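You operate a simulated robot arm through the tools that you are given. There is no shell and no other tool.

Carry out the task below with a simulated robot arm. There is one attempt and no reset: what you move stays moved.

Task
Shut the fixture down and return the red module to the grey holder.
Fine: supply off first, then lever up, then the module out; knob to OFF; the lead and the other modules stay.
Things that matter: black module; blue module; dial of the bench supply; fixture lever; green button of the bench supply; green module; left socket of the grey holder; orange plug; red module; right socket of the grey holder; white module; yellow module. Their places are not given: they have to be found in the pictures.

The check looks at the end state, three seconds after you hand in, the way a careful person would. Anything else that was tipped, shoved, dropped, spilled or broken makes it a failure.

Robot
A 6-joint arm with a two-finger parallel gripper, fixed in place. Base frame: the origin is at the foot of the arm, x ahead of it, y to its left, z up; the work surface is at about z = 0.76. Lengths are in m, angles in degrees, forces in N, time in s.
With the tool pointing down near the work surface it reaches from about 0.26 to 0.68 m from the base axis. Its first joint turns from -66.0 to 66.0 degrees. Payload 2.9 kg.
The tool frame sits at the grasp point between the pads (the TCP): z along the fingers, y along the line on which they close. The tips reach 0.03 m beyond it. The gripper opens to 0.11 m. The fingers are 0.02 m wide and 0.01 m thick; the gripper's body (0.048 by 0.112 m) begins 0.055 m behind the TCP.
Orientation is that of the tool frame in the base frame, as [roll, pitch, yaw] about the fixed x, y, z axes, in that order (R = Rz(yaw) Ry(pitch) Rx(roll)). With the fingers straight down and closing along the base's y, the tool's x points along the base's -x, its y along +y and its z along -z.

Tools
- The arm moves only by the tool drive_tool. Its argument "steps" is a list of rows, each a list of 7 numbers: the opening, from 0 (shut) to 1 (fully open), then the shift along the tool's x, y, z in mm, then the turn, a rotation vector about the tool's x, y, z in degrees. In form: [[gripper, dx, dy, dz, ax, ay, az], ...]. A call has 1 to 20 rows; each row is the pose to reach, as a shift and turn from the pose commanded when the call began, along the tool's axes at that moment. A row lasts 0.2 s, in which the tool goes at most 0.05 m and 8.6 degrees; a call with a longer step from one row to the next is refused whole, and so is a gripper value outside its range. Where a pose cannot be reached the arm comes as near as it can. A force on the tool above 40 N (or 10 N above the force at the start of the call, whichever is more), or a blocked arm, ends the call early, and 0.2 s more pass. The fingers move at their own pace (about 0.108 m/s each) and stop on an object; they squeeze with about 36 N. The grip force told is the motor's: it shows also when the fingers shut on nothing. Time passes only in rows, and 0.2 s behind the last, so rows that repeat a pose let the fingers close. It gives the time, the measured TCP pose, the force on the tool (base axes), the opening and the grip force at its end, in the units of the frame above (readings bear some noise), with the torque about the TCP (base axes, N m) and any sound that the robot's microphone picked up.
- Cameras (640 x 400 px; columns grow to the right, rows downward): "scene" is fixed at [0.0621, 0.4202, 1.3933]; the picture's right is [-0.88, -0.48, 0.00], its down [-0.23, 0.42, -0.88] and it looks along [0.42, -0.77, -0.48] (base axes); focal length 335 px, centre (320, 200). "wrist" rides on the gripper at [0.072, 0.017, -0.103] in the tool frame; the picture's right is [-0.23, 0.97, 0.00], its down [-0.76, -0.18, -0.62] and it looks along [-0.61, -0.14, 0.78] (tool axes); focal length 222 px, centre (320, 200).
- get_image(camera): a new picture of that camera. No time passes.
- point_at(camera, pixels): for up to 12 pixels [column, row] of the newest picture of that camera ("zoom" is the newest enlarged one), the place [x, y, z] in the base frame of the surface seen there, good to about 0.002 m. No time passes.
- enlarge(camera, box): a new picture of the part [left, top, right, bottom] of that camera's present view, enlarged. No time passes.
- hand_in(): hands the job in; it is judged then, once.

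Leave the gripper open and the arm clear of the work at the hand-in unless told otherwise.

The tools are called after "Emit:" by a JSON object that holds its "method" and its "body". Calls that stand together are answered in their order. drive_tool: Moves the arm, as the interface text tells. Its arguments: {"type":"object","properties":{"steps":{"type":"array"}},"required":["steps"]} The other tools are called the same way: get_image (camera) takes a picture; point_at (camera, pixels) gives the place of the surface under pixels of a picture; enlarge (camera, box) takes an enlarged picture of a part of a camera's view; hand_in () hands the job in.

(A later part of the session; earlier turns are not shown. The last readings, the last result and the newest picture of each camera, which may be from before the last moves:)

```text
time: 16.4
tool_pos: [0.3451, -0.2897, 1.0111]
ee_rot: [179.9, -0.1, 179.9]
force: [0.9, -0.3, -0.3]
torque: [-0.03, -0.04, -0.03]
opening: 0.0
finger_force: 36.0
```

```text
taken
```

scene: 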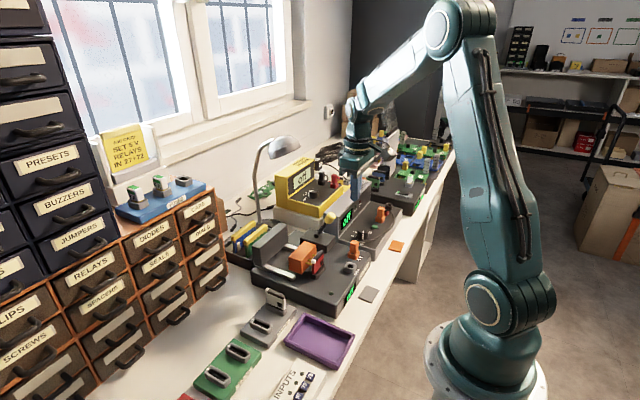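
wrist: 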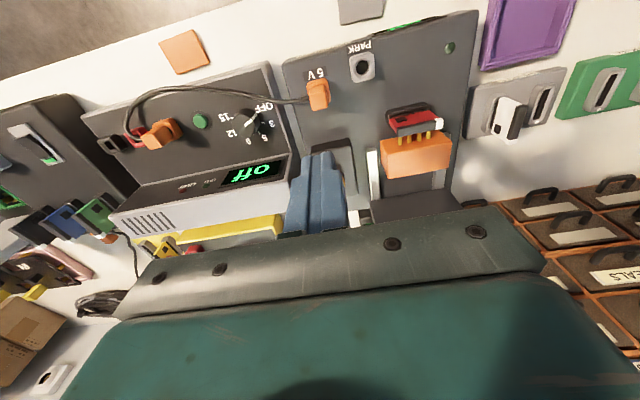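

Arm is in front of the lever. I tilt the tool 20° (tips toward +x) and come down to TCP (0.358, -0.290, 0.912), leaving about 25 mm to the knob.

Emit:
{"method": "drive_tool", "body": {"steps": [[0, 0, 0, 20, 0, -7, 0], [0, 0, 0, 45, 0, -14, 0], [0, -6, 0, 75, 0, -20, 0], [0, -13, 0, 100, 0, -20, 0], [0, -13, 0, 100, 0, -20, 0]]}}

Emit:
{"method": "enlarge", "body": {"camera": "scene", "box": [260, 120, 400, 260]}}

Emit:
{"method": "get_image", "body": {"camera": "wrist"}}

```text
time: 17.6
tool_pos: [0.3578, -0.2892, 0.9129]
ee_rot: [180.0, 20.0, -180.0]
force: [-0.4, -0.3, -1.1]
torque: [0.02, 0.0, 0.0]
opening: 0.0002
finger_force: 36.3
```

```text
2.86 times, centred on (330, 190) of scene
```

zoom: 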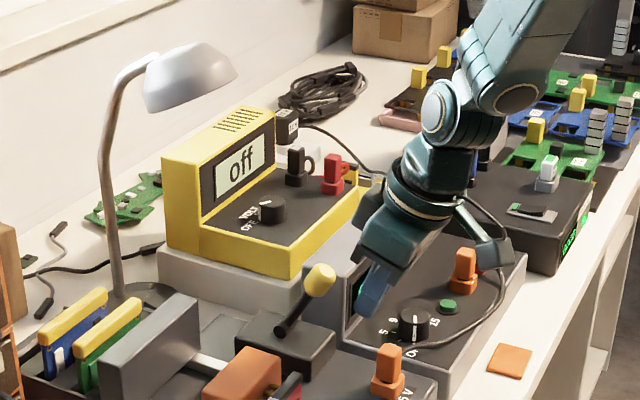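

```text
taken
```

wrist: 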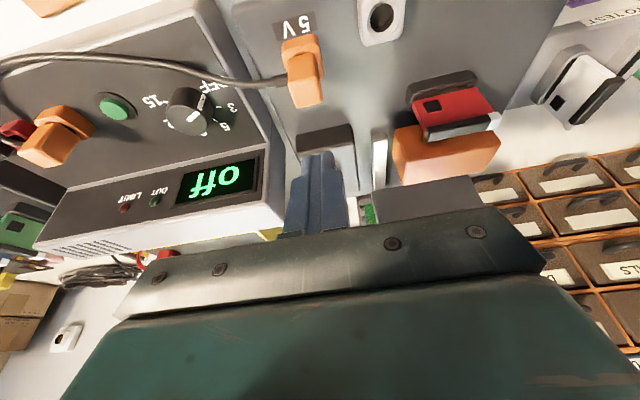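

The fingers are right in front of the knob, wrist well away from the lamp. I push along the lever's arc toward upright in small steps.

Emit:
{"method": "drive_tool", "body": {"steps": [[0, -10, 0, 4, 0, 0, 0], [0, -18.5, 0, 7.8, 0, 0, 0], [0, -26, 0, 10.5, 0, 0, 0], [0, -34.2, 0, 11.4, 0, 0, 0], [0, -42.9, 0, 10.8, 0, 0, 0], [0, -51.3, 0, 11.2, 0, 0, 0], [0, -59.1, 0, 13, 0, 0, 0], [0, -69.8, 0, 15.8, 0, 0, 0]]}}

Emit:
{"method": "enlarge", "body": {"camera": "scene", "box": [240, 140, 380, 290]}}

```text
time: 19.4
tool_pos: [0.4301, -0.2897, 0.9213]
ee_rot: [180.0, 20.1, 180.0]
force: [-0.1, 0.2, 0.2]
torque: [0.01, -0.04, 0.0]
opening: 0.0
finger_force: 35.7
```

```text
2.67 times, centred on (310, 215) of scene
```

zoom: 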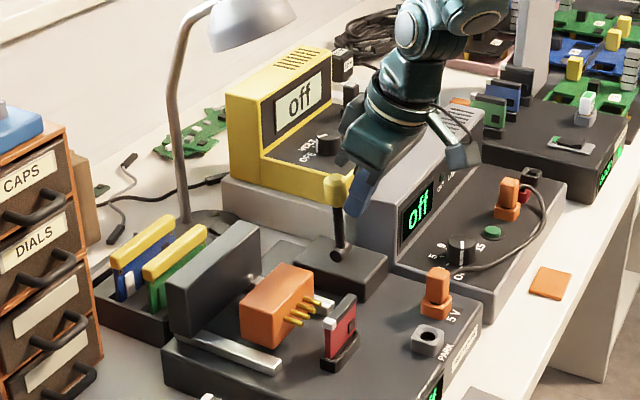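

The lever is now about upright and the pin block has slid back, pins off the module. Zero force, no stop felt. I'll zoom in to judge the lever angle and the block travel.

Emit:
{"method": "enlarge", "body": {"camera": "scene", "box": [270, 195, 370, 285]}}

Emit:
{"method": "get_image", "body": {"camera": "wrist"}}

```text
4.44 times, centred on (320, 240) of scene
```

zoom: 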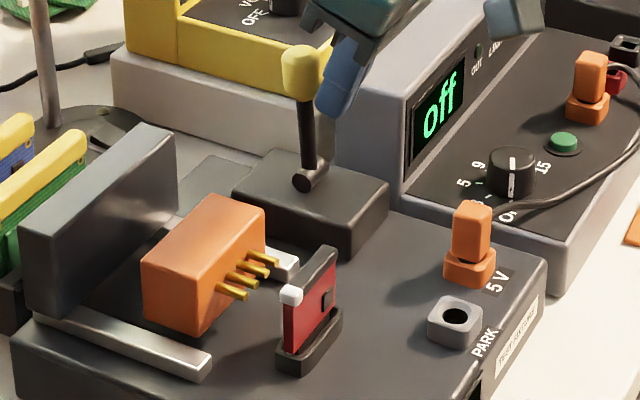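

```text
taken
```

wrist: 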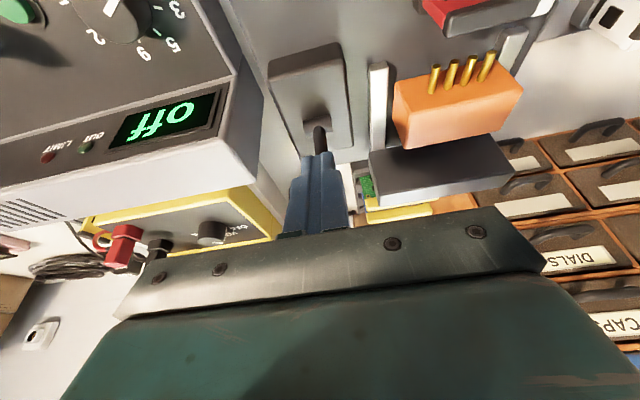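

Emit:
{"method": "point_at", "body": {"camera": "zoom", "pixels": [[300, 65], [300, 95], [310, 180], [308, 140], [215, 200], [262, 210], [150, 258], [205, 275], [235, 293], [275, 262], [75, 195], [330, 255]]}}

```text
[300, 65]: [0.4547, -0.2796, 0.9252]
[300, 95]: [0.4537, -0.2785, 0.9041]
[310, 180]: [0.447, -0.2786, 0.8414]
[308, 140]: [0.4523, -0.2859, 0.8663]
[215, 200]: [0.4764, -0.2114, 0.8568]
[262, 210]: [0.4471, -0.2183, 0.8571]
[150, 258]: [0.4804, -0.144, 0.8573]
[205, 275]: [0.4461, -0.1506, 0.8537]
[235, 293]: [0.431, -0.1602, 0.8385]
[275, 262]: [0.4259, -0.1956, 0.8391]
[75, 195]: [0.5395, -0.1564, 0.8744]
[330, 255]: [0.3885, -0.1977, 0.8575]
```

The lever reads about vertical and the block has moved back 27 mm. I'll push gently a little further to find whether there is a stop.

Emit:
{"method": "drive_tool", "body": {"steps": [[0, -3.5, 0, 1.5, 0, 0, 0], [0, -7, 0, 3, 0, 0, 0], [0, -10, 0, 4.5, 0, 0, 0], [0, -12.8, 0, 5.9, 0, 0, 0]]}}

Emit:
{"method": "enlarge", "body": {"camera": "scene", "box": [270, 195, 370, 285]}}

```text
time: 20.4
tool_pos: [0.4445, -0.2912, 0.9206]
ee_rot: [179.9, 20.1, -179.9]
force: [-0.2, -1.4, -0.3]
torque: [0.01, -0.02, 0.02]
opening: 0.0
finger_force: 35.9
```

```text
4.44 times, centred on (320, 240) of scene
```

zoom: 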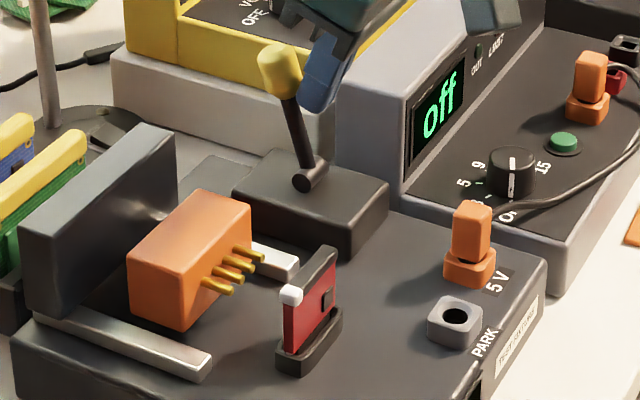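

Still moves freely with no resistance; the block slides further back. I keep pushing along the arc toward about +30°, watching the force.

Emit:
{"method": "drive_tool", "body": {"steps": [[0, -4, 0, 2.5, 0, 0, 0], [0, -8, 0, 5.2, 0, 0, 0], [0, -11.5, 0, 8, 0, 0, 0], [0, -14, 0, 10.4, 0, 0, 0], [0, -16.6, 0, 12.9, 0, 0, 0]]}}

Emit:
{"method": "enlarge", "body": {"camera": "scene", "box": [270, 195, 370, 285]}}

```text
time: 21.6
tool_pos: [0.4599, -0.2898, 0.9148]
ee_rot: [179.9, 19.6, 179.7]
force: [-34.8, 3.4, 21.4]
torque: [-0.04, 0.32, 0.19]
opening: 0.0
finger_force: 35.8
```

```text
4.44 times, centred on (320, 240) of scene
```

zoom: 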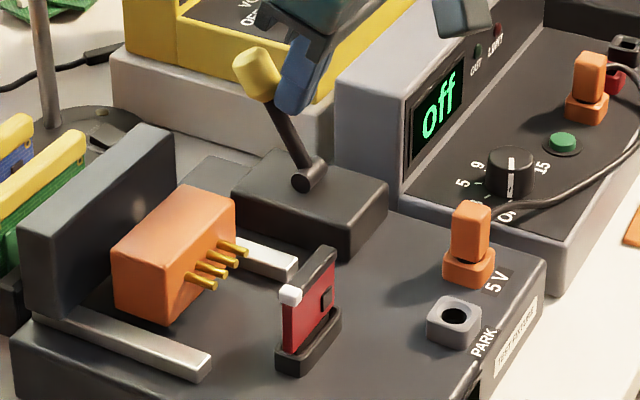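

Force rose to ~35 N — that's the end stop, with the lever fully over and the block fully back; the fixture hasn't shifted. I back the tool off toward -x and up.

Emit:
{"method": "drive_tool", "body": {"steps": [[0, 8, 0, -4, 0, 0, 0], [0, 30, 0, -12, 0, 0, 0], [0, 60, 0, -25, 0, 0, 0], [0, 90, 0, -50, 0, 0, 0], [0, 90, 0, -50, 0, 0, 0]]}}

Emit:
{"method": "enlarge", "body": {"camera": "scene", "box": [250, 180, 370, 300]}}

Emit:
{"method": "get_image", "body": {"camera": "wrist"}}

```text
time: 22.8
tool_pos: [0.3613, -0.2896, 0.934]
ee_rot: [-179.9, 20.0, 179.9]
force: [0.0, 0.4, 0.2]
torque: [0.02, -0.04, 0.0]
opening: 0.0
finger_force: 35.9
```

```text
3.33 times, centred on (310, 240) of scene
```

zoom: 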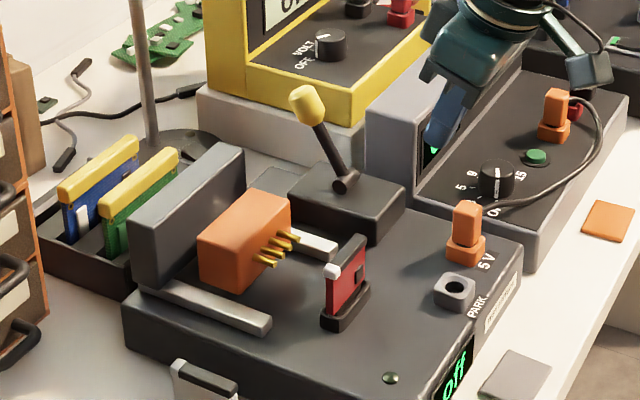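

```text
taken
```

wrist: 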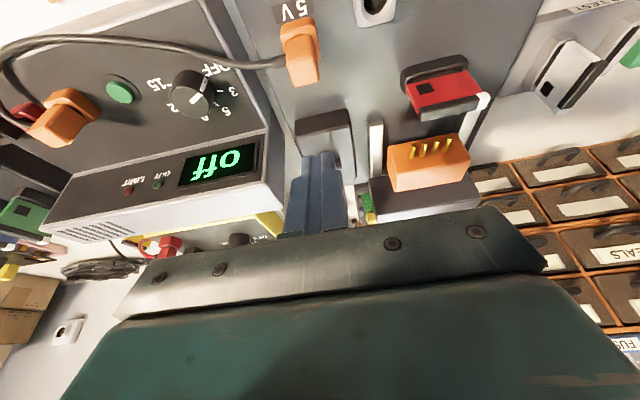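

The lever stays back and the pins are now well clear of the red module. I'll measure the module and pins precisely.

Emit:
{"method": "enlarge", "body": {"camera": "scene", "box": [300, 245, 350, 285]}}

Emit:
{"method": "point_at", "body": {"camera": "zoom", "pixels": [[200, 200], [0, 0]]}}

```text
10.00 times, centred on (325, 265) of scene
```

zoom: 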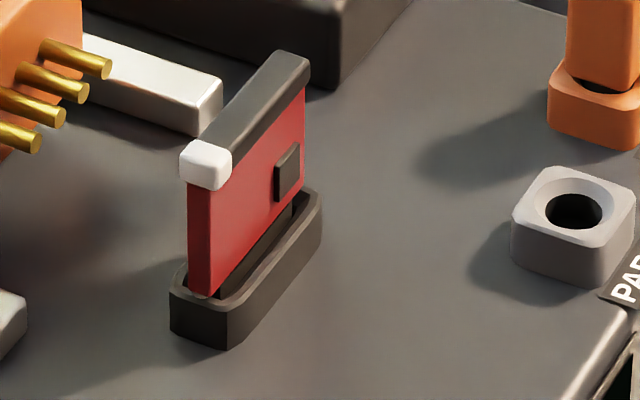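

```text
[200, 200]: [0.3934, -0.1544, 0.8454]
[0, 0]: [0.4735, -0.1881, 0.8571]
```

Emit:
{"method": "point_at", "body": {"camera": "zoom", "pixels": [[183, 155], [230, 160], [205, 170], [190, 240], [210, 290], [302, 65], [280, 52], [215, 150], [290, 175], [105, 70], [175, 300], [315, 205]]}}

```text
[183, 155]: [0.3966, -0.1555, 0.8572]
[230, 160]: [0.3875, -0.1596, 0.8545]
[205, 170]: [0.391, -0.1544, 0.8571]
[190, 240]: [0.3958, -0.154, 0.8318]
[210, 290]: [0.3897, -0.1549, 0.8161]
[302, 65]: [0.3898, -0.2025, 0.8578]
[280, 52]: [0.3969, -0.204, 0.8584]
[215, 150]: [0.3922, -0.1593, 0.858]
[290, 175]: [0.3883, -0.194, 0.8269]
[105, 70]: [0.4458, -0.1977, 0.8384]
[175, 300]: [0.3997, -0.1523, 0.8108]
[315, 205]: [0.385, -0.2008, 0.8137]
```

The cap spans x 0.3875-0.397, y -0.154 to -0.205, top z 0.858; pin tips are at x 0.446. I'll raise, un-tilt, and move above the red module at (0.392, -0.179, 1.02), with the gripper opening.

Emit:
{"method": "drive_tool", "body": {"steps": [[0, -12, 10, -33, 0, 6, 0], [0, -24, 40, -50, 0, 12, 0], [0, -40, 75, -62, 0, 18, 0], [0.35, -59.6, 111, -74.1, 0, 20, 0], [0.35, -59.6, 111, -74.1, 0, 20, 0]]}}

```text
time: 24.0
tool_pos: [0.3929, -0.1802, 1.0225]
ee_rot: [180.0, 0.0, 179.9]
force: [0.3, -0.4, 0.8]
torque: [0.01, -0.05, 0.01]
opening: 0.0386
finger_force: 0.1
```

Straight down again above the module. I turn the tool 90° so the fingers close along x (across the module's thickness), with its camera toward -y.

Emit:
{"method": "drive_tool", "body": {"steps": [[0.35, 0, 0, 0, 0, 0, -8], [0.35, 0, 0, 0, 0, 0, -16], [0.35, 0, 0, 0, 0, 0, -24], [0.35, 0, 0, 0, 0, 0, -32], [0.35, 0, 0, 0, 0, 0, -40], [0.35, 0, 0, 0, 0, 0, -48], [0.35, 0, 0, 0, 0, 0, -56], [0.35, 0, 0, 0, 0, 0, -64], [0.35, 0, 0, 0, 0, 0, -72], [0.35, 0, 0, 0, 0, 0, -80], [0.35, 0, 0, 0, 0, 0, -88], [0.35, 0, 0, 0, 0, 0, -90], [0.35, 0, 0, 0, 0, 0, -90]]}}

Emit:
{"method": "get_image", "body": {"camera": "wrist"}}

Emit:
{"method": "get_image", "body": {"camera": "scene"}}

```text
time: 26.8
tool_pos: [0.3927, -0.1799, 1.0201]
ee_rot: [-179.9, 0.0, -90.1]
force: [0.2, -0.4, -0.6]
torque: [-0.02, 0.01, 0.0]
opening: 0.0384
finger_force: 0.1
```

```text
taken
```

wrist: 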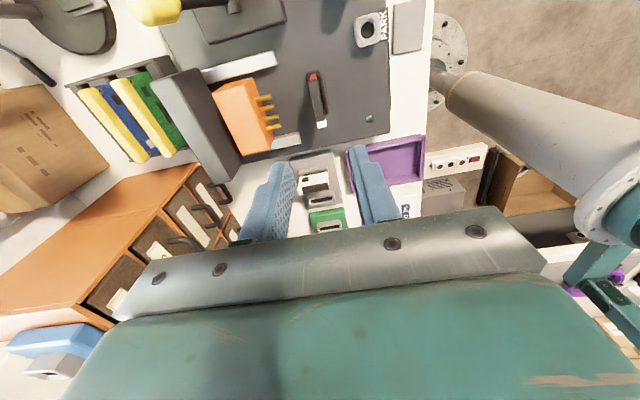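

```text
taken
```

scene: 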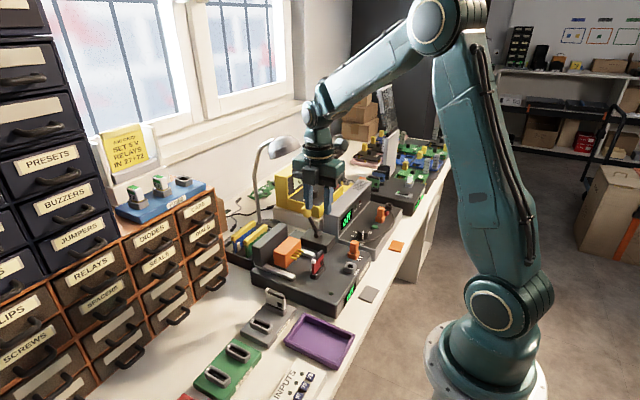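

The wrist camera now sees the red module at (317,98). I'll zoom and measure it from this side too.

Emit:
{"method": "enlarge", "body": {"camera": "wrist", "box": [250, 55, 370, 145]}}

```text
4.44 times, centred on (310, 100) of wrist
```

zoom: 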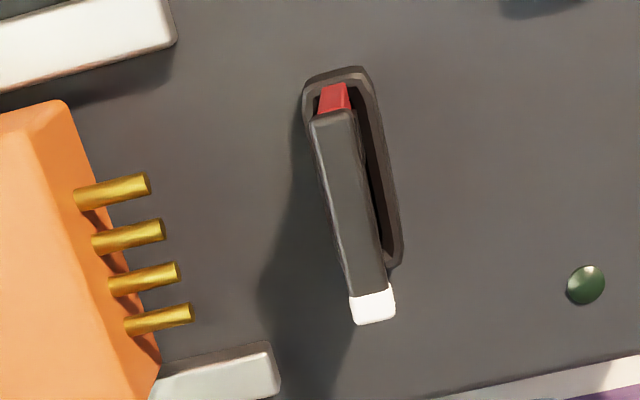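

Emit:
{"method": "point_at", "body": {"camera": "zoom", "pixels": [[333, 118], [373, 318], [327, 200], [368, 200], [345, 200], [340, 250], [380, 250], [314, 125], [352, 120], [310, 100], [397, 255], [188, 312]]}}

```text
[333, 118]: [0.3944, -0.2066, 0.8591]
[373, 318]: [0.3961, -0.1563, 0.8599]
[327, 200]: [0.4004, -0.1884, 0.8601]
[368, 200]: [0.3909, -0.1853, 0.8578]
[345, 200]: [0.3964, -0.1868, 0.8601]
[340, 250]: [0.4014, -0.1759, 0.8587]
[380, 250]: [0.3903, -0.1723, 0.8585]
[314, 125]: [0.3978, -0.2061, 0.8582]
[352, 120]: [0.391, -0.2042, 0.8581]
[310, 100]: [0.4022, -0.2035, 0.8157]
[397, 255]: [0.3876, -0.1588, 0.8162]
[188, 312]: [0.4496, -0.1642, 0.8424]
```

The wrist view puts the module's middle near x 0.396, the scene view near 0.392; I'll descend to just above it (tips ~12 mm over the cap) centred on x 0.394 and look again.

Emit:
{"method": "drive_tool", "body": {"steps": [[0.35, 0, -2, 40, 0, 0, 0], [0.35, 0, -2, 80, 0, 0, 0], [0.35, 0, -2, 110, 0, 0, 0], [0.35, 0, -2, 120, 0, 0, 0], [0.35, 0, -2, 120, 0, 0, 0]]}}

Emit:
{"method": "get_image", "body": {"camera": "wrist"}}

Emit:
{"method": "enlarge", "body": {"camera": "scene", "box": [270, 210, 370, 290]}}

```text
time: 28.0
tool_pos: [0.3945, -0.1795, 0.9008]
ee_rot: [-180.0, 0.0, -90.0]
force: [0.1, -0.8, -0.4]
torque: [-0.04, 0.03, 0.0]
opening: 0.0387
finger_force: 0.1
```

```text
taken
```

wrist: 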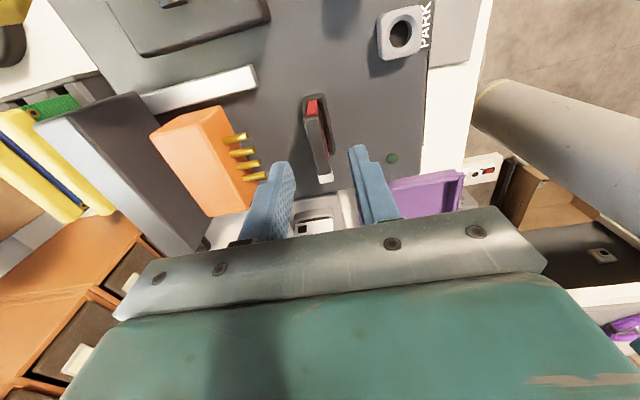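

```text
5.00 times, centred on (320, 250) of scene
```

zoom: 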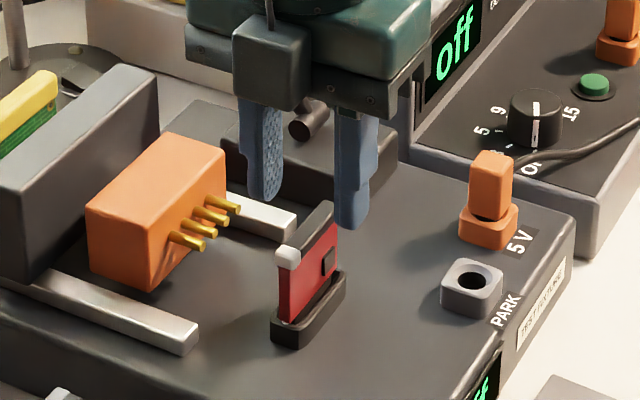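

Emit:
{"method": "enlarge", "body": {"camera": "wrist", "box": [260, 80, 400, 200]}}

Emit:
{"method": "point_at", "body": {"camera": "zoom", "pixels": [[240, 150], [275, 150], [258, 200], [285, 200], [300, 370]]}}

```text
3.33 times, centred on (330, 140) of wrist
```

zoom: 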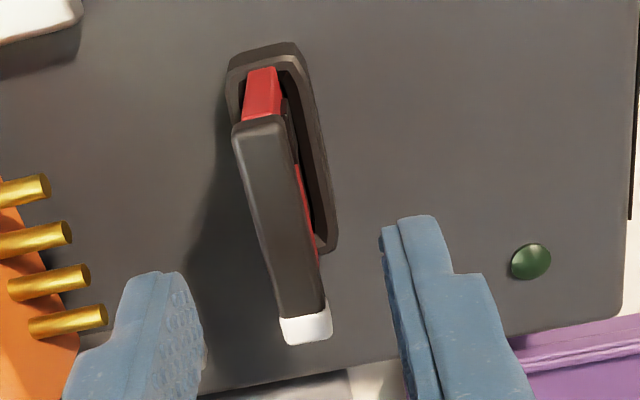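

```text
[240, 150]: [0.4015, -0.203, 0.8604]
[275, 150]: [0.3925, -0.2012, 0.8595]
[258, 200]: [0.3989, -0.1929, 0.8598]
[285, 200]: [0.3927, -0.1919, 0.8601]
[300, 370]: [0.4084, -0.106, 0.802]
```

Emit:
{"method": "point_at", "body": {"camera": "zoom", "pixels": [[253, 200], [302, 200], [278, 200], [265, 250], [312, 250], [289, 250], [305, 330], [260, 120], [235, 130], [288, 130], [284, 335], [330, 335]]}}

Emit:
{"method": "enlarge", "body": {"camera": "scene", "box": [295, 235, 345, 275]}}

```text
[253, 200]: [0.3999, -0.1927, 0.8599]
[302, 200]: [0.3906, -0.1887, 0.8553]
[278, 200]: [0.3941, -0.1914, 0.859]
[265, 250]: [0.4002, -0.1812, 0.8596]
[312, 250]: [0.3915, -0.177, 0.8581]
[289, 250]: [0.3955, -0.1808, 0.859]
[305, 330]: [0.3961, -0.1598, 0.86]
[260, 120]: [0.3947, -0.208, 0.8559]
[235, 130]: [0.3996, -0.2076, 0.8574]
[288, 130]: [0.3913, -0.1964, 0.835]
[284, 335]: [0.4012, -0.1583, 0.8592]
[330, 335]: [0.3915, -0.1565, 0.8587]
```

```text
10.00 times, centred on (320, 255) of scene
```

zoom: 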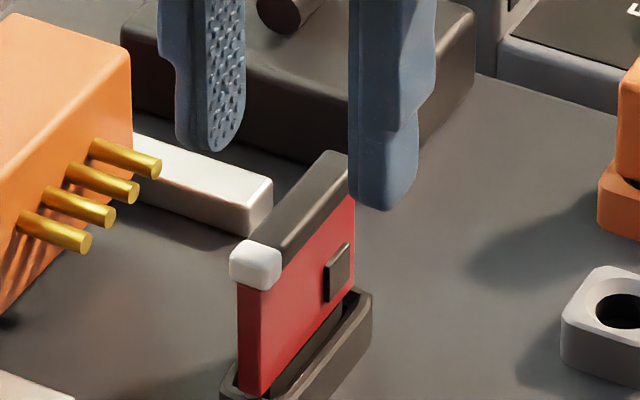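

Emit:
{"method": "point_at", "body": {"camera": "zoom", "pixels": [[225, 100], [225, 140], [200, 140], [354, 190], [375, 200], [400, 190], [238, 255], [278, 265], [320, 165], [345, 160], [290, 220], [262, 245]]}}

Emit:
{"method": "enlarge", "body": {"camera": "wrist", "box": [260, 80, 400, 200]}}

Emit:
{"method": "point_at", "body": {"camera": "zoom", "pixels": [[200, 340], [185, 300], [195, 380], [160, 280], [390, 300], [384, 245], [405, 370], [420, 225], [430, 300], [395, 330]]}}

```text
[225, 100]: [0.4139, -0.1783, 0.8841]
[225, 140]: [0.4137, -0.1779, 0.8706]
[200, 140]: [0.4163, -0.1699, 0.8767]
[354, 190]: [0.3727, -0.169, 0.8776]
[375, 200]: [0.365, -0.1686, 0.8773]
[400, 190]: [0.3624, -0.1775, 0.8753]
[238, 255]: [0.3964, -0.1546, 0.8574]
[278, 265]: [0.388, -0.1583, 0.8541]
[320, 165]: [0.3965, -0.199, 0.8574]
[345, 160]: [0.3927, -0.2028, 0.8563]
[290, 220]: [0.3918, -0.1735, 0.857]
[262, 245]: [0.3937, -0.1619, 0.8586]
```

```text
3.33 times, centred on (330, 140) of wrist
```

zoom: 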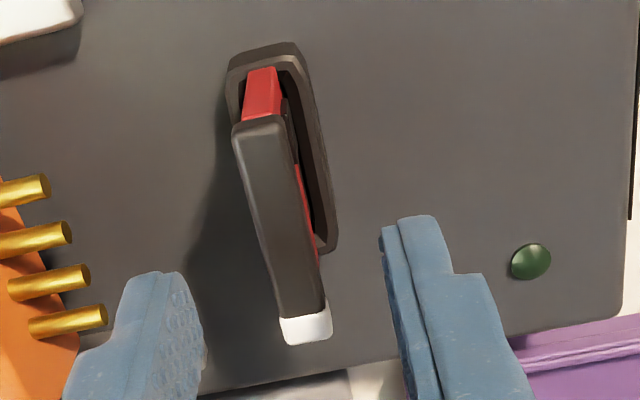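

```text
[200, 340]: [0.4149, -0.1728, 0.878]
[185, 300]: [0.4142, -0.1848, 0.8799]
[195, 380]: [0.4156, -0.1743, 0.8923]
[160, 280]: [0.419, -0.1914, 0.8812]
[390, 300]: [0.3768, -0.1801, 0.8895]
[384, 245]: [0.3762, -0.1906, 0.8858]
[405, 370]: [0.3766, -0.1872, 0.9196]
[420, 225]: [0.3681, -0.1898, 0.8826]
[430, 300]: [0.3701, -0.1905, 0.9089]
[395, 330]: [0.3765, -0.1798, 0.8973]
```

Both cameras agree to within ~2 mm that the module sits between the fingers. I shift 0.7 mm toward -x and descend to TCP z 0.848 (tips at 0.818, above the socket rim).

Emit:
{"method": "drive_tool", "body": {"steps": [[0.35, 0, 0.7, 15, 0, 0, 0], [0.35, 0, 0.7, 30, 0, 0, 0], [0.35, 0, 0.7, 42, 0, 0, 0], [0.35, 0, 0.7, 52, 0, 0, 0], [0.35, 0, 0.7, 52, 0, 0, 0]]}}

Emit:
{"method": "enlarge", "body": {"camera": "scene", "box": [290, 230, 350, 290]}}

Emit:
{"method": "get_image", "body": {"camera": "wrist"}}

```text
time: 29.2
tool_pos: [0.3942, -0.1786, 0.8472]
ee_rot: [-180.0, -0.1, -90.0]
force: [1.0, 0.4, -0.5]
torque: [-0.01, -0.01, -0.01]
opening: 0.0386
finger_force: 0.1
```

```text
6.67 times, centred on (320, 260) of scene
```

zoom: 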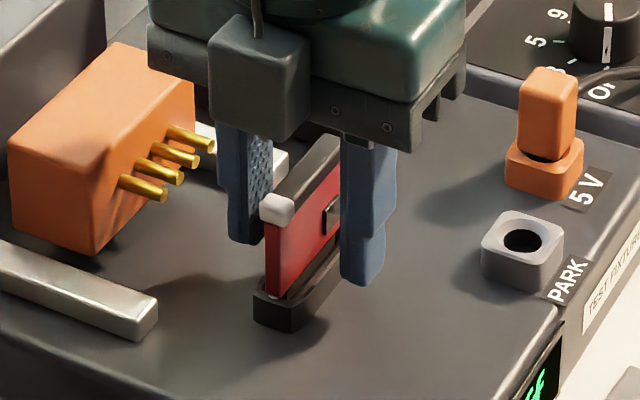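

```text
taken
```

wrist: 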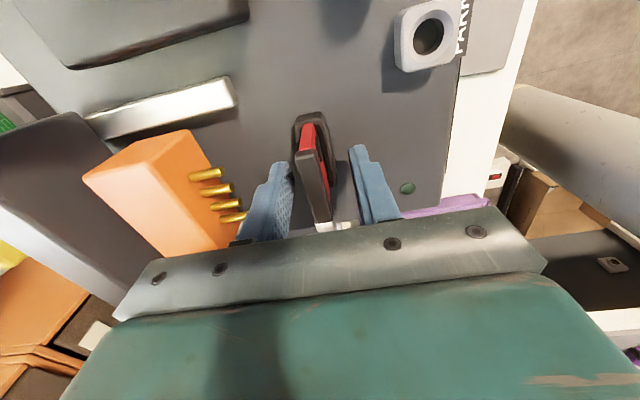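

The fingers straddle the module, pins clear. I close down to about 13 mm first to check centring before gripping.

Emit:
{"method": "drive_tool", "body": {"steps": [[0.25, 0, 0, 0, 0, 0, 0], [0.18, 0, 0, 0, 0, 0, 0], [0.13, 0, 0, 0, 0, 0, 0], [0.13, 0, 0, 0, 0, 0, 0]]}}

Emit:
{"method": "enlarge", "body": {"camera": "wrist", "box": [260, 100, 400, 240]}}

Emit:
{"method": "enlarge", "body": {"camera": "scene", "box": [300, 240, 340, 280]}}

```text
time: 30.2
tool_pos: [0.3935, -0.1784, 0.8472]
ee_rot: [-180.0, 0.0, -90.0]
force: [0.0, 0.6, 0.0]
torque: [0.03, 0.02, -0.04]
opening: 0.0144
finger_force: 0.1
```

```text
2.86 times, centred on (330, 170) of wrist
```

zoom: 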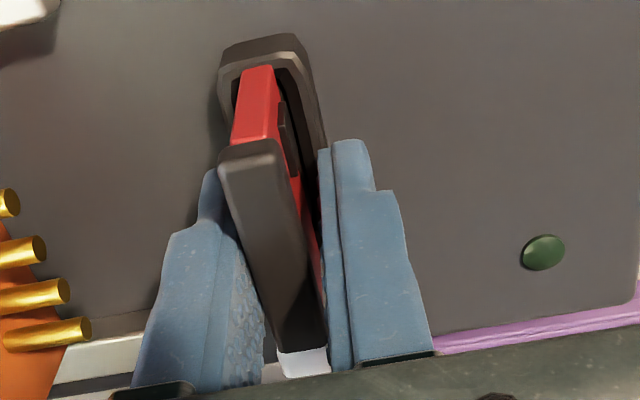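

```text
10.00 times, centred on (320, 260) of scene
```

zoom: 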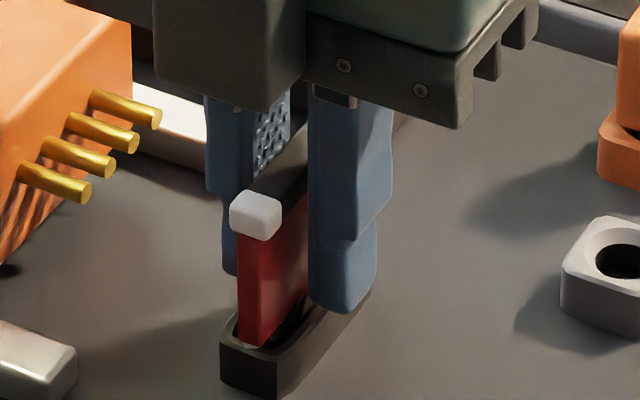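

The module is roughly centred between the pads (14 mm gap, no contact force yet). I close fully to grip it.

Emit:
{"method": "drive_tool", "body": {"steps": [[0.1, 0, 0, 0, 0, 0, 0], [0.06, 0, 0, 0, 0, 0, 0], [0, 0, 0, 0, 0, 0, 0], [0, 0, 0, 0, 0, 0, 0], [0, 0, 0, 0, 0, 0, 0]]}}

Emit:
{"method": "enlarge", "body": {"camera": "scene", "box": [300, 240, 340, 280]}}

Emit:
{"method": "enlarge", "body": {"camera": "wrist", "box": [260, 100, 400, 240]}}

```text
time: 31.4
tool_pos: [0.3948, -0.1787, 0.8468]
ee_rot: [-179.7, 0.0, -90.0]
force: [16.2, 0.0, -3.1]
torque: [-0.01, 0.11, -0.02]
opening: 0.0095
finger_force: 35.9
```

```text
10.00 times, centred on (320, 260) of scene
```

zoom: 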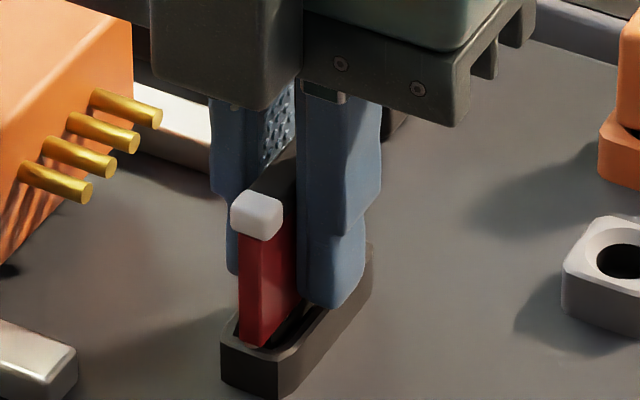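

```text
2.86 times, centred on (330, 170) of wrist
```

zoom: 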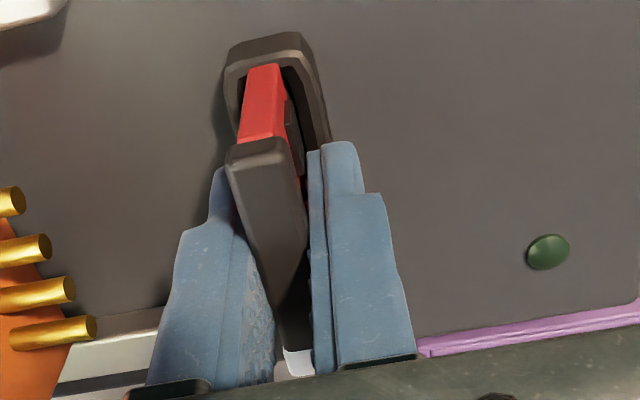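

Gripped (9.5 mm), with a 16 N sideways load showing the module is ~1 mm further +x than the tool. I shift +x to relax it before pulling.

Emit:
{"method": "drive_tool", "body": {"steps": [[0, 0, -0.6, 0, 0, 0, 0], [0, 0, -1.2, 0, 0, 0, 0], [0, 0, -1.2, 0, 0, 0, 0]]}}

```text
time: 32.2
tool_pos: [0.3949, -0.1797, 0.8481]
ee_rot: [-179.9, 0.0, -90.0]
force: [13.2, 0.2, -1.0]
torque: [-0.07, 0.07, -0.01]
opening: 0.0099
finger_force: 36.5
```

Load dropped only to 13 N. I shift another 2 mm in +x and watch.

Emit:
{"method": "drive_tool", "body": {"steps": [[0, 0, -1, 0, 0, 0, 0], [0, 0, -2, 0, 0, 0, 0], [0, 0, -2, 0, 0, 0, 0]]}}

Emit:
{"method": "enlarge", "body": {"camera": "scene", "box": [300, 240, 340, 280]}}

```text
time: 33.0
tool_pos: [0.3953, -0.1782, 0.8473]
ee_rot: [179.9, 0.0, -90.1]
force: [-2.4, -1.5, 4.9]
torque: [-0.06, -0.02, 0.02]
opening: 0.0096
finger_force: 35.9
```

```text
10.00 times, centred on (320, 260) of scene
```

zoom: 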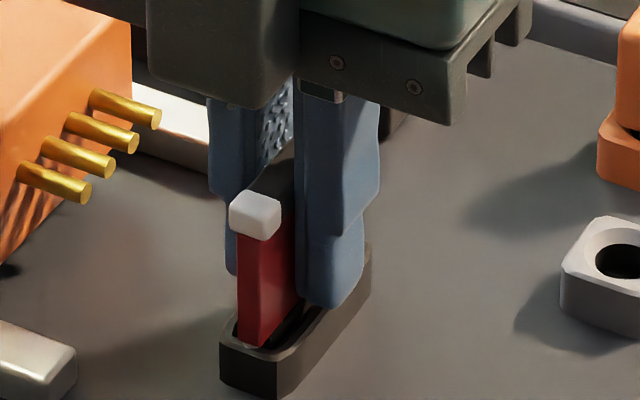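

The side load is gone. I pull the module straight up, slowly at first.

Emit:
{"method": "drive_tool", "body": {"steps": [[0, 0, 0, -2, 0, 0, 0], [0, 0, 0, -5, 0, 0, 0], [0, 0, 0, -9, 0, 0, 0], [0, 0, 0, -14, 0, 0, 0], [0, 0, 0, -20, 0, 0, 0], [0, 0, 0, -28, 0, 0, 0], [0, 0, 0, -40, 0, 0, 0]]}}

Emit:
{"method": "enlarge", "body": {"camera": "scene", "box": [280, 210, 360, 290]}}

Emit:
{"method": "get_image", "body": {"camera": "wrist"}}

```text
time: 34.6
tool_pos: [0.3963, -0.179, 0.8884]
ee_rot: [-180.0, -0.1, -89.9]
force: [0.2, 0.5, -1.0]
torque: [-0.04, 0.04, -0.02]
opening: 0.0097
finger_force: 36.2
```

```text
5.00 times, centred on (320, 250) of scene
```

zoom: 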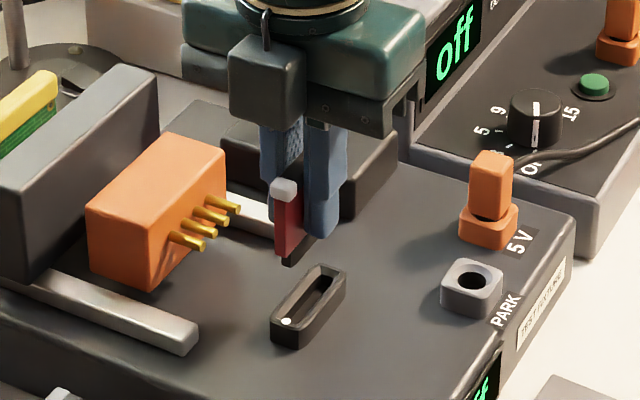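

```text
taken
```

wrist: 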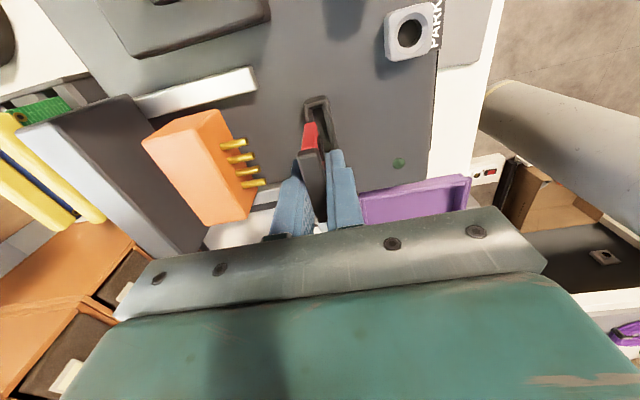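

The module is out, tongue free of the socket. I lift to z 0.99, then travel to above the left socket at about (0.4345, 0.0145) while turning the tool -90° (about base z) so the white corner points +x.

Emit:
{"method": "drive_tool", "body": {"steps": [[0, 0, 0, -35, 0, 0, 0], [0, 0, 0, -70, 0, 0, 0], [0, 0, 0, -102, 0, 0, 0], [0, -16, -3, -102, 0, 0, 7.5], [0, -32, -6, -102, 0, 0, 15], [0, -48, -9, -102, 0, 0, 22.5], [0, -64, -12, -102, 0, 0, 30], [0, -80, -15, -102, 0, 0, 37.5], [0, -96, -18, -102, 0, 0, 45], [0, -112, -22, -102, 0, 0, 52.5], [0, -128, -25, -102, 0, 0, 60], [0, -144, -28, -102, 0, 0, 67.5], [0, -160, -31, -102, 0, 0, 75], [0, -176, -34, -102, 0, 0, 82.5], [0, -193.5, -38, -102, 0, 0, 90], [0, -193.5, -38, -102, 0, 0, 90]]}}

Emit:
{"method": "get_image", "body": {"camera": "wrist"}}

Emit:
{"method": "get_image", "body": {"camera": "scene"}}

```text
time: 38.0
tool_pos: [0.4359, 0.0154, 0.9896]
ee_rot: [-180.0, 0.0, 179.8]
force: [-0.4, 0.4, 1.0]
torque: [-0.01, 0.0, 0.0]
opening: 0.0097
finger_force: 36.1
```

```text
taken
```

wrist: 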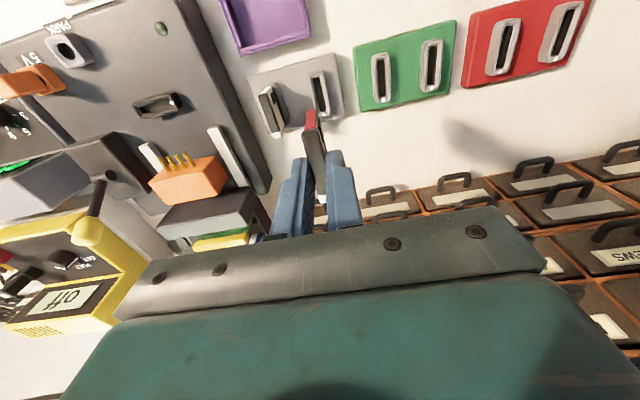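

```text
taken
```

scene: 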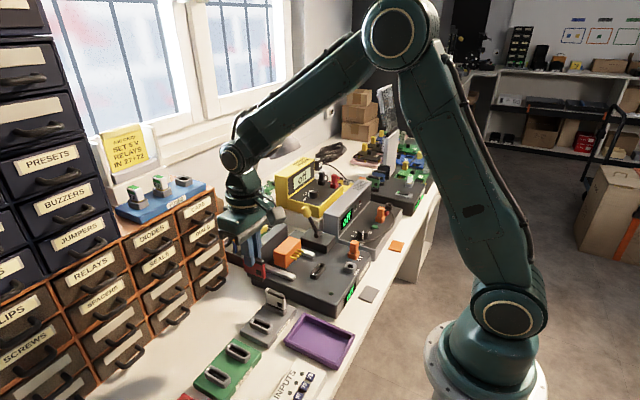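

The module is over the holder. I'll zoom in on the wrist view to measure the left socket and the white module's pose as reference, and check the held module.

Emit:
{"method": "enlarge", "body": {"camera": "wrist", "box": [240, 50, 360, 210]}}

Emit:
{"method": "enlarge", "body": {"camera": "scene", "box": [200, 200, 320, 350]}}

```text
2.50 times, centred on (300, 130) of wrist
```

zoom: 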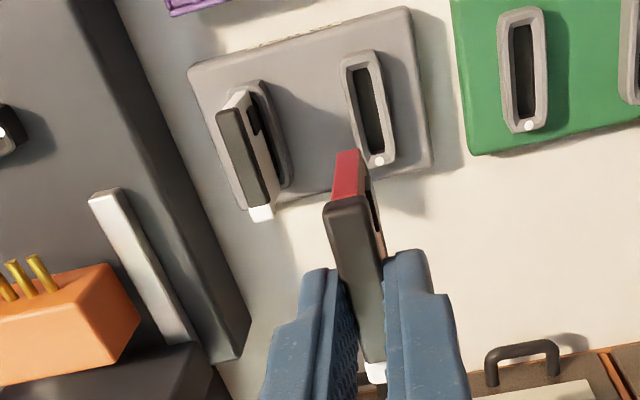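

```text
2.67 times, centred on (260, 275) of scene
```

zoom: 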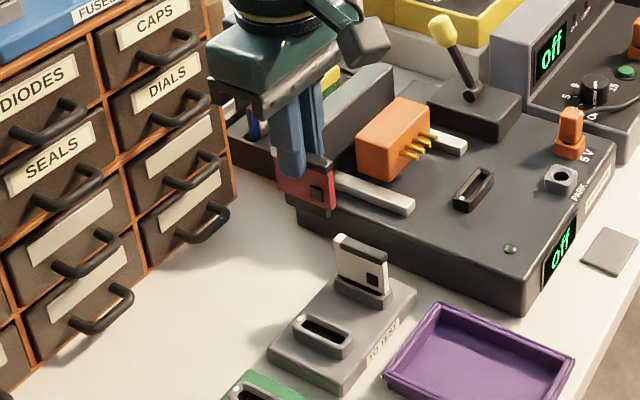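

Emit:
{"method": "enlarge", "body": {"camera": "wrist", "box": [250, 60, 346, 120]}}

```text
6.67 times, centred on (298, 90) of wrist
```

zoom: 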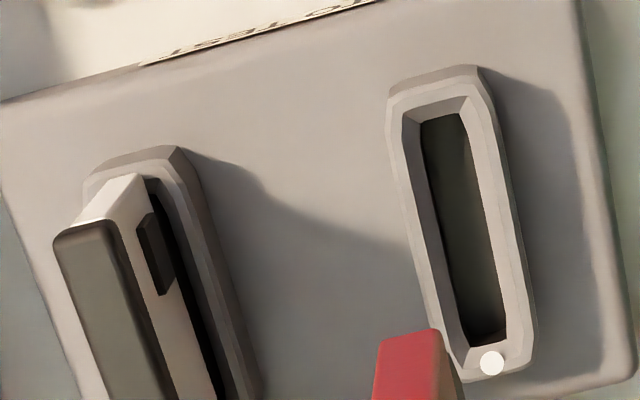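

Emit:
{"method": "point_at", "body": {"camera": "zoom", "pixels": [[434, 90], [492, 363], [400, 200], [508, 200], [402, 110], [490, 100], [440, 350], [530, 340], [410, 250], [515, 250], [448, 118], [490, 338]]}}

Emit:
{"method": "point_at", "body": {"camera": "zoom", "pixels": [[420, 150], [470, 150], [432, 230], [492, 230], [90, 240], [130, 330], [60, 245], [118, 225], [250, 150], [300, 80], [390, 360], [430, 345]]}}

```text
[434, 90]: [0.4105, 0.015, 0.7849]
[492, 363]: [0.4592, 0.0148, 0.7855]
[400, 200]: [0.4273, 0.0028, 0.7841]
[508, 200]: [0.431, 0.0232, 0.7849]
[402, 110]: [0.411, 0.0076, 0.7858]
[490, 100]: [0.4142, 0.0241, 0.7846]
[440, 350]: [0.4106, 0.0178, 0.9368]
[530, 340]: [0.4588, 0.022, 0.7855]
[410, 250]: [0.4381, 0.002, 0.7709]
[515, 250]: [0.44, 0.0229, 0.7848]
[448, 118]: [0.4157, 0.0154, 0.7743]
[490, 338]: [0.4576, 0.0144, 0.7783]
```

```text
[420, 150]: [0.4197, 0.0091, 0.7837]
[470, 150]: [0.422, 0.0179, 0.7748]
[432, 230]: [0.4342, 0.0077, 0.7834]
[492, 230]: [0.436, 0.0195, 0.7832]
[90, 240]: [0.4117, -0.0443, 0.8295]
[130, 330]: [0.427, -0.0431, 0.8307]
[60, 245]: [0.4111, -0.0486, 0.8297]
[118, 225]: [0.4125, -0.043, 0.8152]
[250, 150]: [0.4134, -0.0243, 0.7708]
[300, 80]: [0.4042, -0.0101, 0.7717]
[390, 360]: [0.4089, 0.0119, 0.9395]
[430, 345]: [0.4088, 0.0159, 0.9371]
```

Socket centre by the wrist camera: about (0.435, 0.0142), rim z 0.785. Now I measure the held red module's ends and top against the white module to find its offset in the grip.

Emit:
{"method": "enlarge", "body": {"camera": "scene", "box": [285, 230, 335, 290]}}

Emit:
{"method": "enlarge", "body": {"camera": "scene", "box": [230, 230, 290, 290]}}

```text
6.67 times, centred on (310, 260) of scene
```

zoom: 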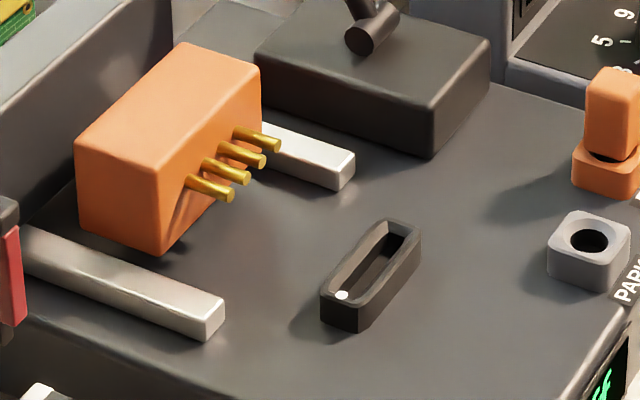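

```text
6.67 times, centred on (260, 260) of scene
```

zoom: 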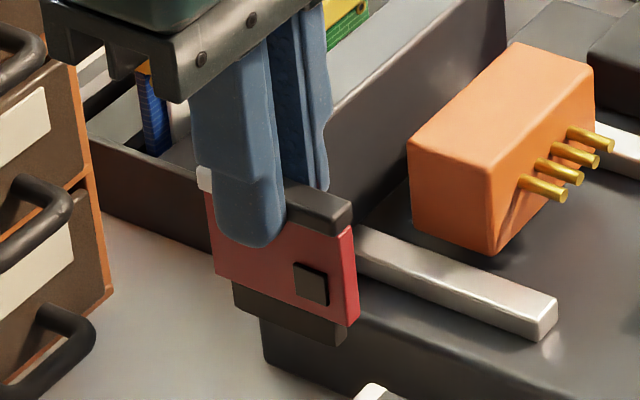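

Emit:
{"method": "point_at", "body": {"camera": "zoom", "pixels": [[210, 210], [216, 272], [342, 265], [352, 240], [342, 318], [345, 215], [203, 180], [236, 300], [340, 340], [236, 285], [330, 320], [290, 195]]}}

Emit:
{"method": "enlarge", "body": {"camera": "wrist", "box": [280, 100, 370, 210]}}

```text
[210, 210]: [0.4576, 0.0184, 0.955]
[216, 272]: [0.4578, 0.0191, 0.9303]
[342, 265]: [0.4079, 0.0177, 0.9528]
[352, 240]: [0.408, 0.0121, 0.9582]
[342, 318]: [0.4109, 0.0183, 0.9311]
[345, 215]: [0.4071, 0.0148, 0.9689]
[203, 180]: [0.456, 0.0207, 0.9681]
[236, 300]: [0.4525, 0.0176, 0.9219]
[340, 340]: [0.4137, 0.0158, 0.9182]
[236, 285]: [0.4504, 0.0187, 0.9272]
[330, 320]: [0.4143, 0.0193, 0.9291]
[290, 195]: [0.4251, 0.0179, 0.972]
```

```text
3.64 times, centred on (325, 155) of wrist
```

zoom: 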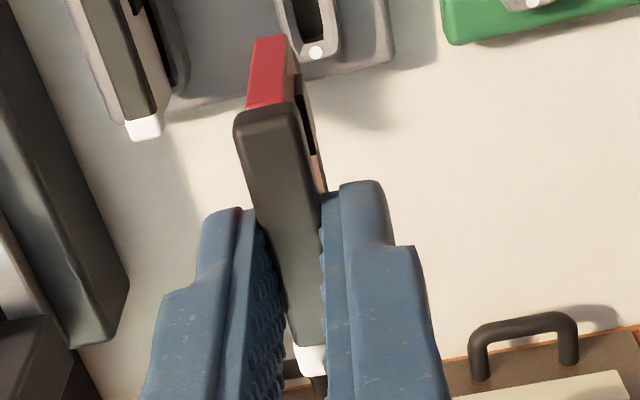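

Emit:
{"method": "point_at", "body": {"camera": "zoom", "pixels": [[265, 108], [240, 125], [295, 115], [245, 180], [310, 180], [277, 180], [312, 350], [255, 80], [285, 60], [310, 365], [142, 125], [140, 135]]}}

```text
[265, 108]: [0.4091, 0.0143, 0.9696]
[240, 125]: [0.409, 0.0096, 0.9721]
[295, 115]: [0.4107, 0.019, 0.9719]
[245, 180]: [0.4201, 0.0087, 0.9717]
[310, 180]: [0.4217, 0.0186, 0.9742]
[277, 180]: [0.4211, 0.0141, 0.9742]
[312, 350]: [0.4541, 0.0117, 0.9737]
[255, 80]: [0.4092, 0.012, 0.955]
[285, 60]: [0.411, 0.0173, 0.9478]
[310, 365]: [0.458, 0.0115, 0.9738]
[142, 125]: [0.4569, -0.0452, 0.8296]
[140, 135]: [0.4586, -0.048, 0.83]
```

The module sits about 28 mm lower in the grip than planned (cap top z 0.972 with TCP 0.990: it slid along the pads on extraction) but it hangs level and is held by the cap. I lower it until the tongue is ~12 mm above the socket rim and look again.

Emit:
{"method": "drive_tool", "body": {"steps": [[0, 0, 0, 30, 0, 0, 0], [0, 0, 0, 60, 0, 0, 0], [0, 0, 0, 85, 0, 0, 0], [0, 0, 0, 105, 0, 0, 0], [0, 0, 0, 118, 0, 0, 0], [0, 0, 0, 118, 0, 0, 0]]}}

Emit:
{"method": "get_image", "body": {"camera": "wrist"}}

Emit:
{"method": "enlarge", "body": {"camera": "scene", "box": [235, 270, 305, 340]}}

```text
time: 39.4
tool_pos: [0.4359, 0.0171, 0.8714]
ee_rot: [-180.0, 0.1, 180.0]
force: [0.0, -0.7, 0.2]
torque: [0.0, -0.01, 0.01]
opening: 0.0098
finger_force: 36.1
```

```text
taken
```

wrist: 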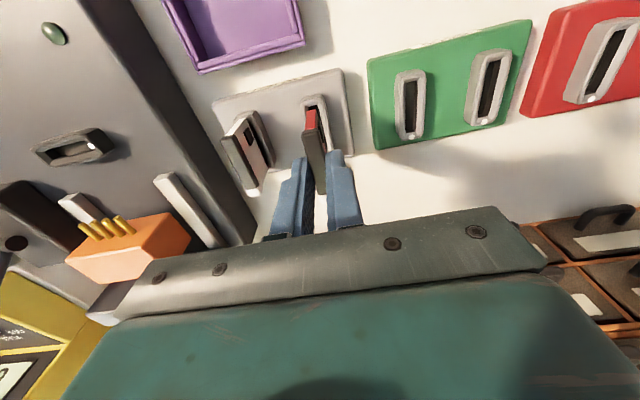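

```text
5.71 times, centred on (270, 305) of scene
```

zoom: 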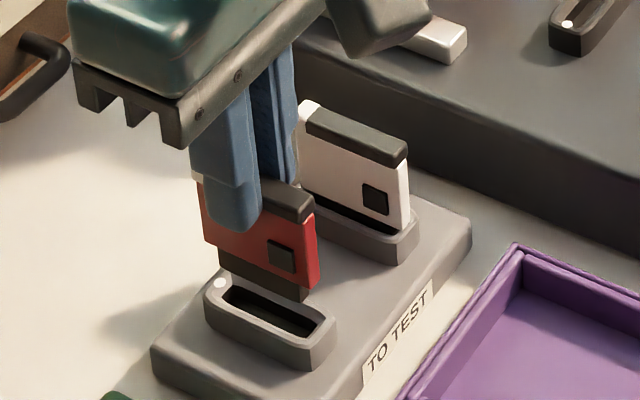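

I'll zoom closer to compare the tongue's place with the socket opening.

Emit:
{"method": "enlarge", "body": {"camera": "scene", "box": [252, 296, 300, 336]}}

```text
10.00 times, centred on (276, 316) of scene
```

zoom: 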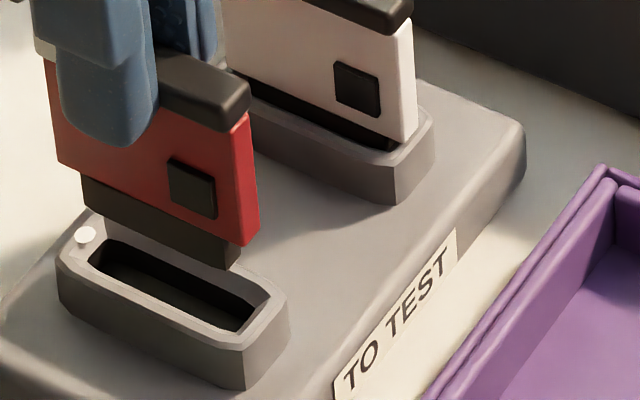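

Emit:
{"method": "point_at", "body": {"camera": "zoom", "pixels": [[55, 160], [238, 240], [245, 180], [84, 200], [85, 180], [232, 262], [84, 236], [255, 318], [70, 258], [280, 298], [110, 240], [245, 345]]}}

Emit:
{"method": "point_at", "body": {"camera": "zoom", "pixels": [[150, 215], [190, 240], [150, 170], [245, 110], [180, 310], [200, 275], [270, 290], [245, 350], [60, 265], [105, 222], [330, 90], [405, 130]]}}

```text
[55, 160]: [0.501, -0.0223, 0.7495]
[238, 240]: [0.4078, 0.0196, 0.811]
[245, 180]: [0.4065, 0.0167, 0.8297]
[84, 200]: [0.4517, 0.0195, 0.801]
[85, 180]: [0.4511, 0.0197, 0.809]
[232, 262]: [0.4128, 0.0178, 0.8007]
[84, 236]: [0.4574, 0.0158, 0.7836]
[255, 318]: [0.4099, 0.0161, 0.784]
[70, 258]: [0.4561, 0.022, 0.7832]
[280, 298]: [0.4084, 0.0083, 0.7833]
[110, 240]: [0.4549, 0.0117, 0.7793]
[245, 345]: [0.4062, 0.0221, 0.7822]
```

```text
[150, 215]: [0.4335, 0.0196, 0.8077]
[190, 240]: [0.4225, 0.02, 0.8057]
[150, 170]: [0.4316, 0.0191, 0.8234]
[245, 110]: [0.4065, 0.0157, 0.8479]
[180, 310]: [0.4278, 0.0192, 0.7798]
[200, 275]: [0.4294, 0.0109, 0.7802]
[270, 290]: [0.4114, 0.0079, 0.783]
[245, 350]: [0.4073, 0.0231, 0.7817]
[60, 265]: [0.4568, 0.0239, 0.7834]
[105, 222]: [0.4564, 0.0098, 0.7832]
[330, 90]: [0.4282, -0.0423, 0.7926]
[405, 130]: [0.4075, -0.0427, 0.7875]
```

Emit:
{"method": "enlarge", "body": {"camera": "wrist", "box": [215, 85, 359, 205]}}

```text
3.33 times, centred on (287, 145) of wrist
```

zoom: 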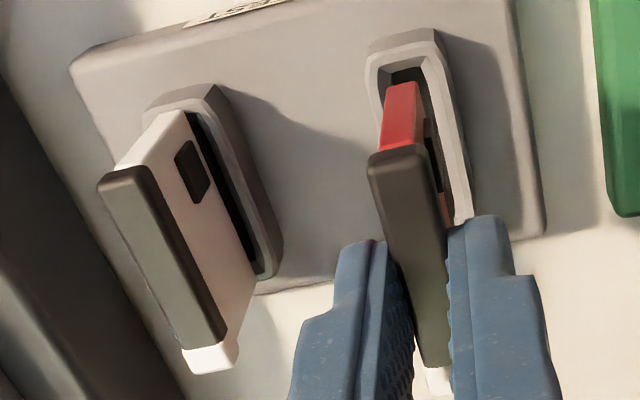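

Emit:
{"method": "point_at", "body": {"camera": "zoom", "pixels": [[400, 152], [375, 170], [425, 160], [395, 85], [437, 375], [405, 45], [372, 70], [440, 70], [375, 100], [448, 100], [462, 210], [420, 365]]}}

Emit:
{"method": "point_at", "body": {"camera": "zoom", "pixels": [[125, 180], [103, 190], [148, 172], [205, 358], [187, 355], [227, 340], [155, 105], [220, 90], [265, 270], [408, 78], [425, 130], [456, 180]]}}

```text
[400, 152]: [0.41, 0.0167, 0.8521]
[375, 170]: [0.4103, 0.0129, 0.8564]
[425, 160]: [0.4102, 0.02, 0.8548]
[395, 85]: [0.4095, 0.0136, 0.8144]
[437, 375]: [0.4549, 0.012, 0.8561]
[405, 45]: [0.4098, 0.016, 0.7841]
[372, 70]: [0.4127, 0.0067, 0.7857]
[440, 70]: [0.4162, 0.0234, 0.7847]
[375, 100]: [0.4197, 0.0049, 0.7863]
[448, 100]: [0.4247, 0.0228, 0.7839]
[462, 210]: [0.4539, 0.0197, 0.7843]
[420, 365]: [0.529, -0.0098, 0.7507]
```

```text
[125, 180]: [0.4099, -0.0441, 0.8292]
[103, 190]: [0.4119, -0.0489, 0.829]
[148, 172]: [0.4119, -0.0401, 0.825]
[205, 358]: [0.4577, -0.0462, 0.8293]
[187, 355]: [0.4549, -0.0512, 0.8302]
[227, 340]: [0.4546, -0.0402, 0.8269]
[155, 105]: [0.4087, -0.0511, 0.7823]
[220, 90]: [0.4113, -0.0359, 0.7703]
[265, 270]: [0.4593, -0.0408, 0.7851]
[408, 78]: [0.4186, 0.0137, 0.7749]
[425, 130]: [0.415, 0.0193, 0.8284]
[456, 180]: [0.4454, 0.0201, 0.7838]
```

Emit:
{"method": "point_at", "body": {"camera": "zoom", "pixels": [[377, 185], [388, 235], [400, 280], [412, 325], [421, 360], [108, 200], [130, 250], [150, 290], [170, 330], [180, 345], [397, 200], [415, 270]]}}

```text
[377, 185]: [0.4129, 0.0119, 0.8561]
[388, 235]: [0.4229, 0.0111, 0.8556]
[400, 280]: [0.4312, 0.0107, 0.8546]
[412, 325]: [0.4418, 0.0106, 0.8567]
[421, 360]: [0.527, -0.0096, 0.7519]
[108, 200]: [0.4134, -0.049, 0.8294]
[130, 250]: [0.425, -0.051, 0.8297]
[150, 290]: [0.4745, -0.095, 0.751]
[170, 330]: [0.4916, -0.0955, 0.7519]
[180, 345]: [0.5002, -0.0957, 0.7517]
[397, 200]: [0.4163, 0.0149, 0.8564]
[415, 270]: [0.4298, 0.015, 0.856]
```

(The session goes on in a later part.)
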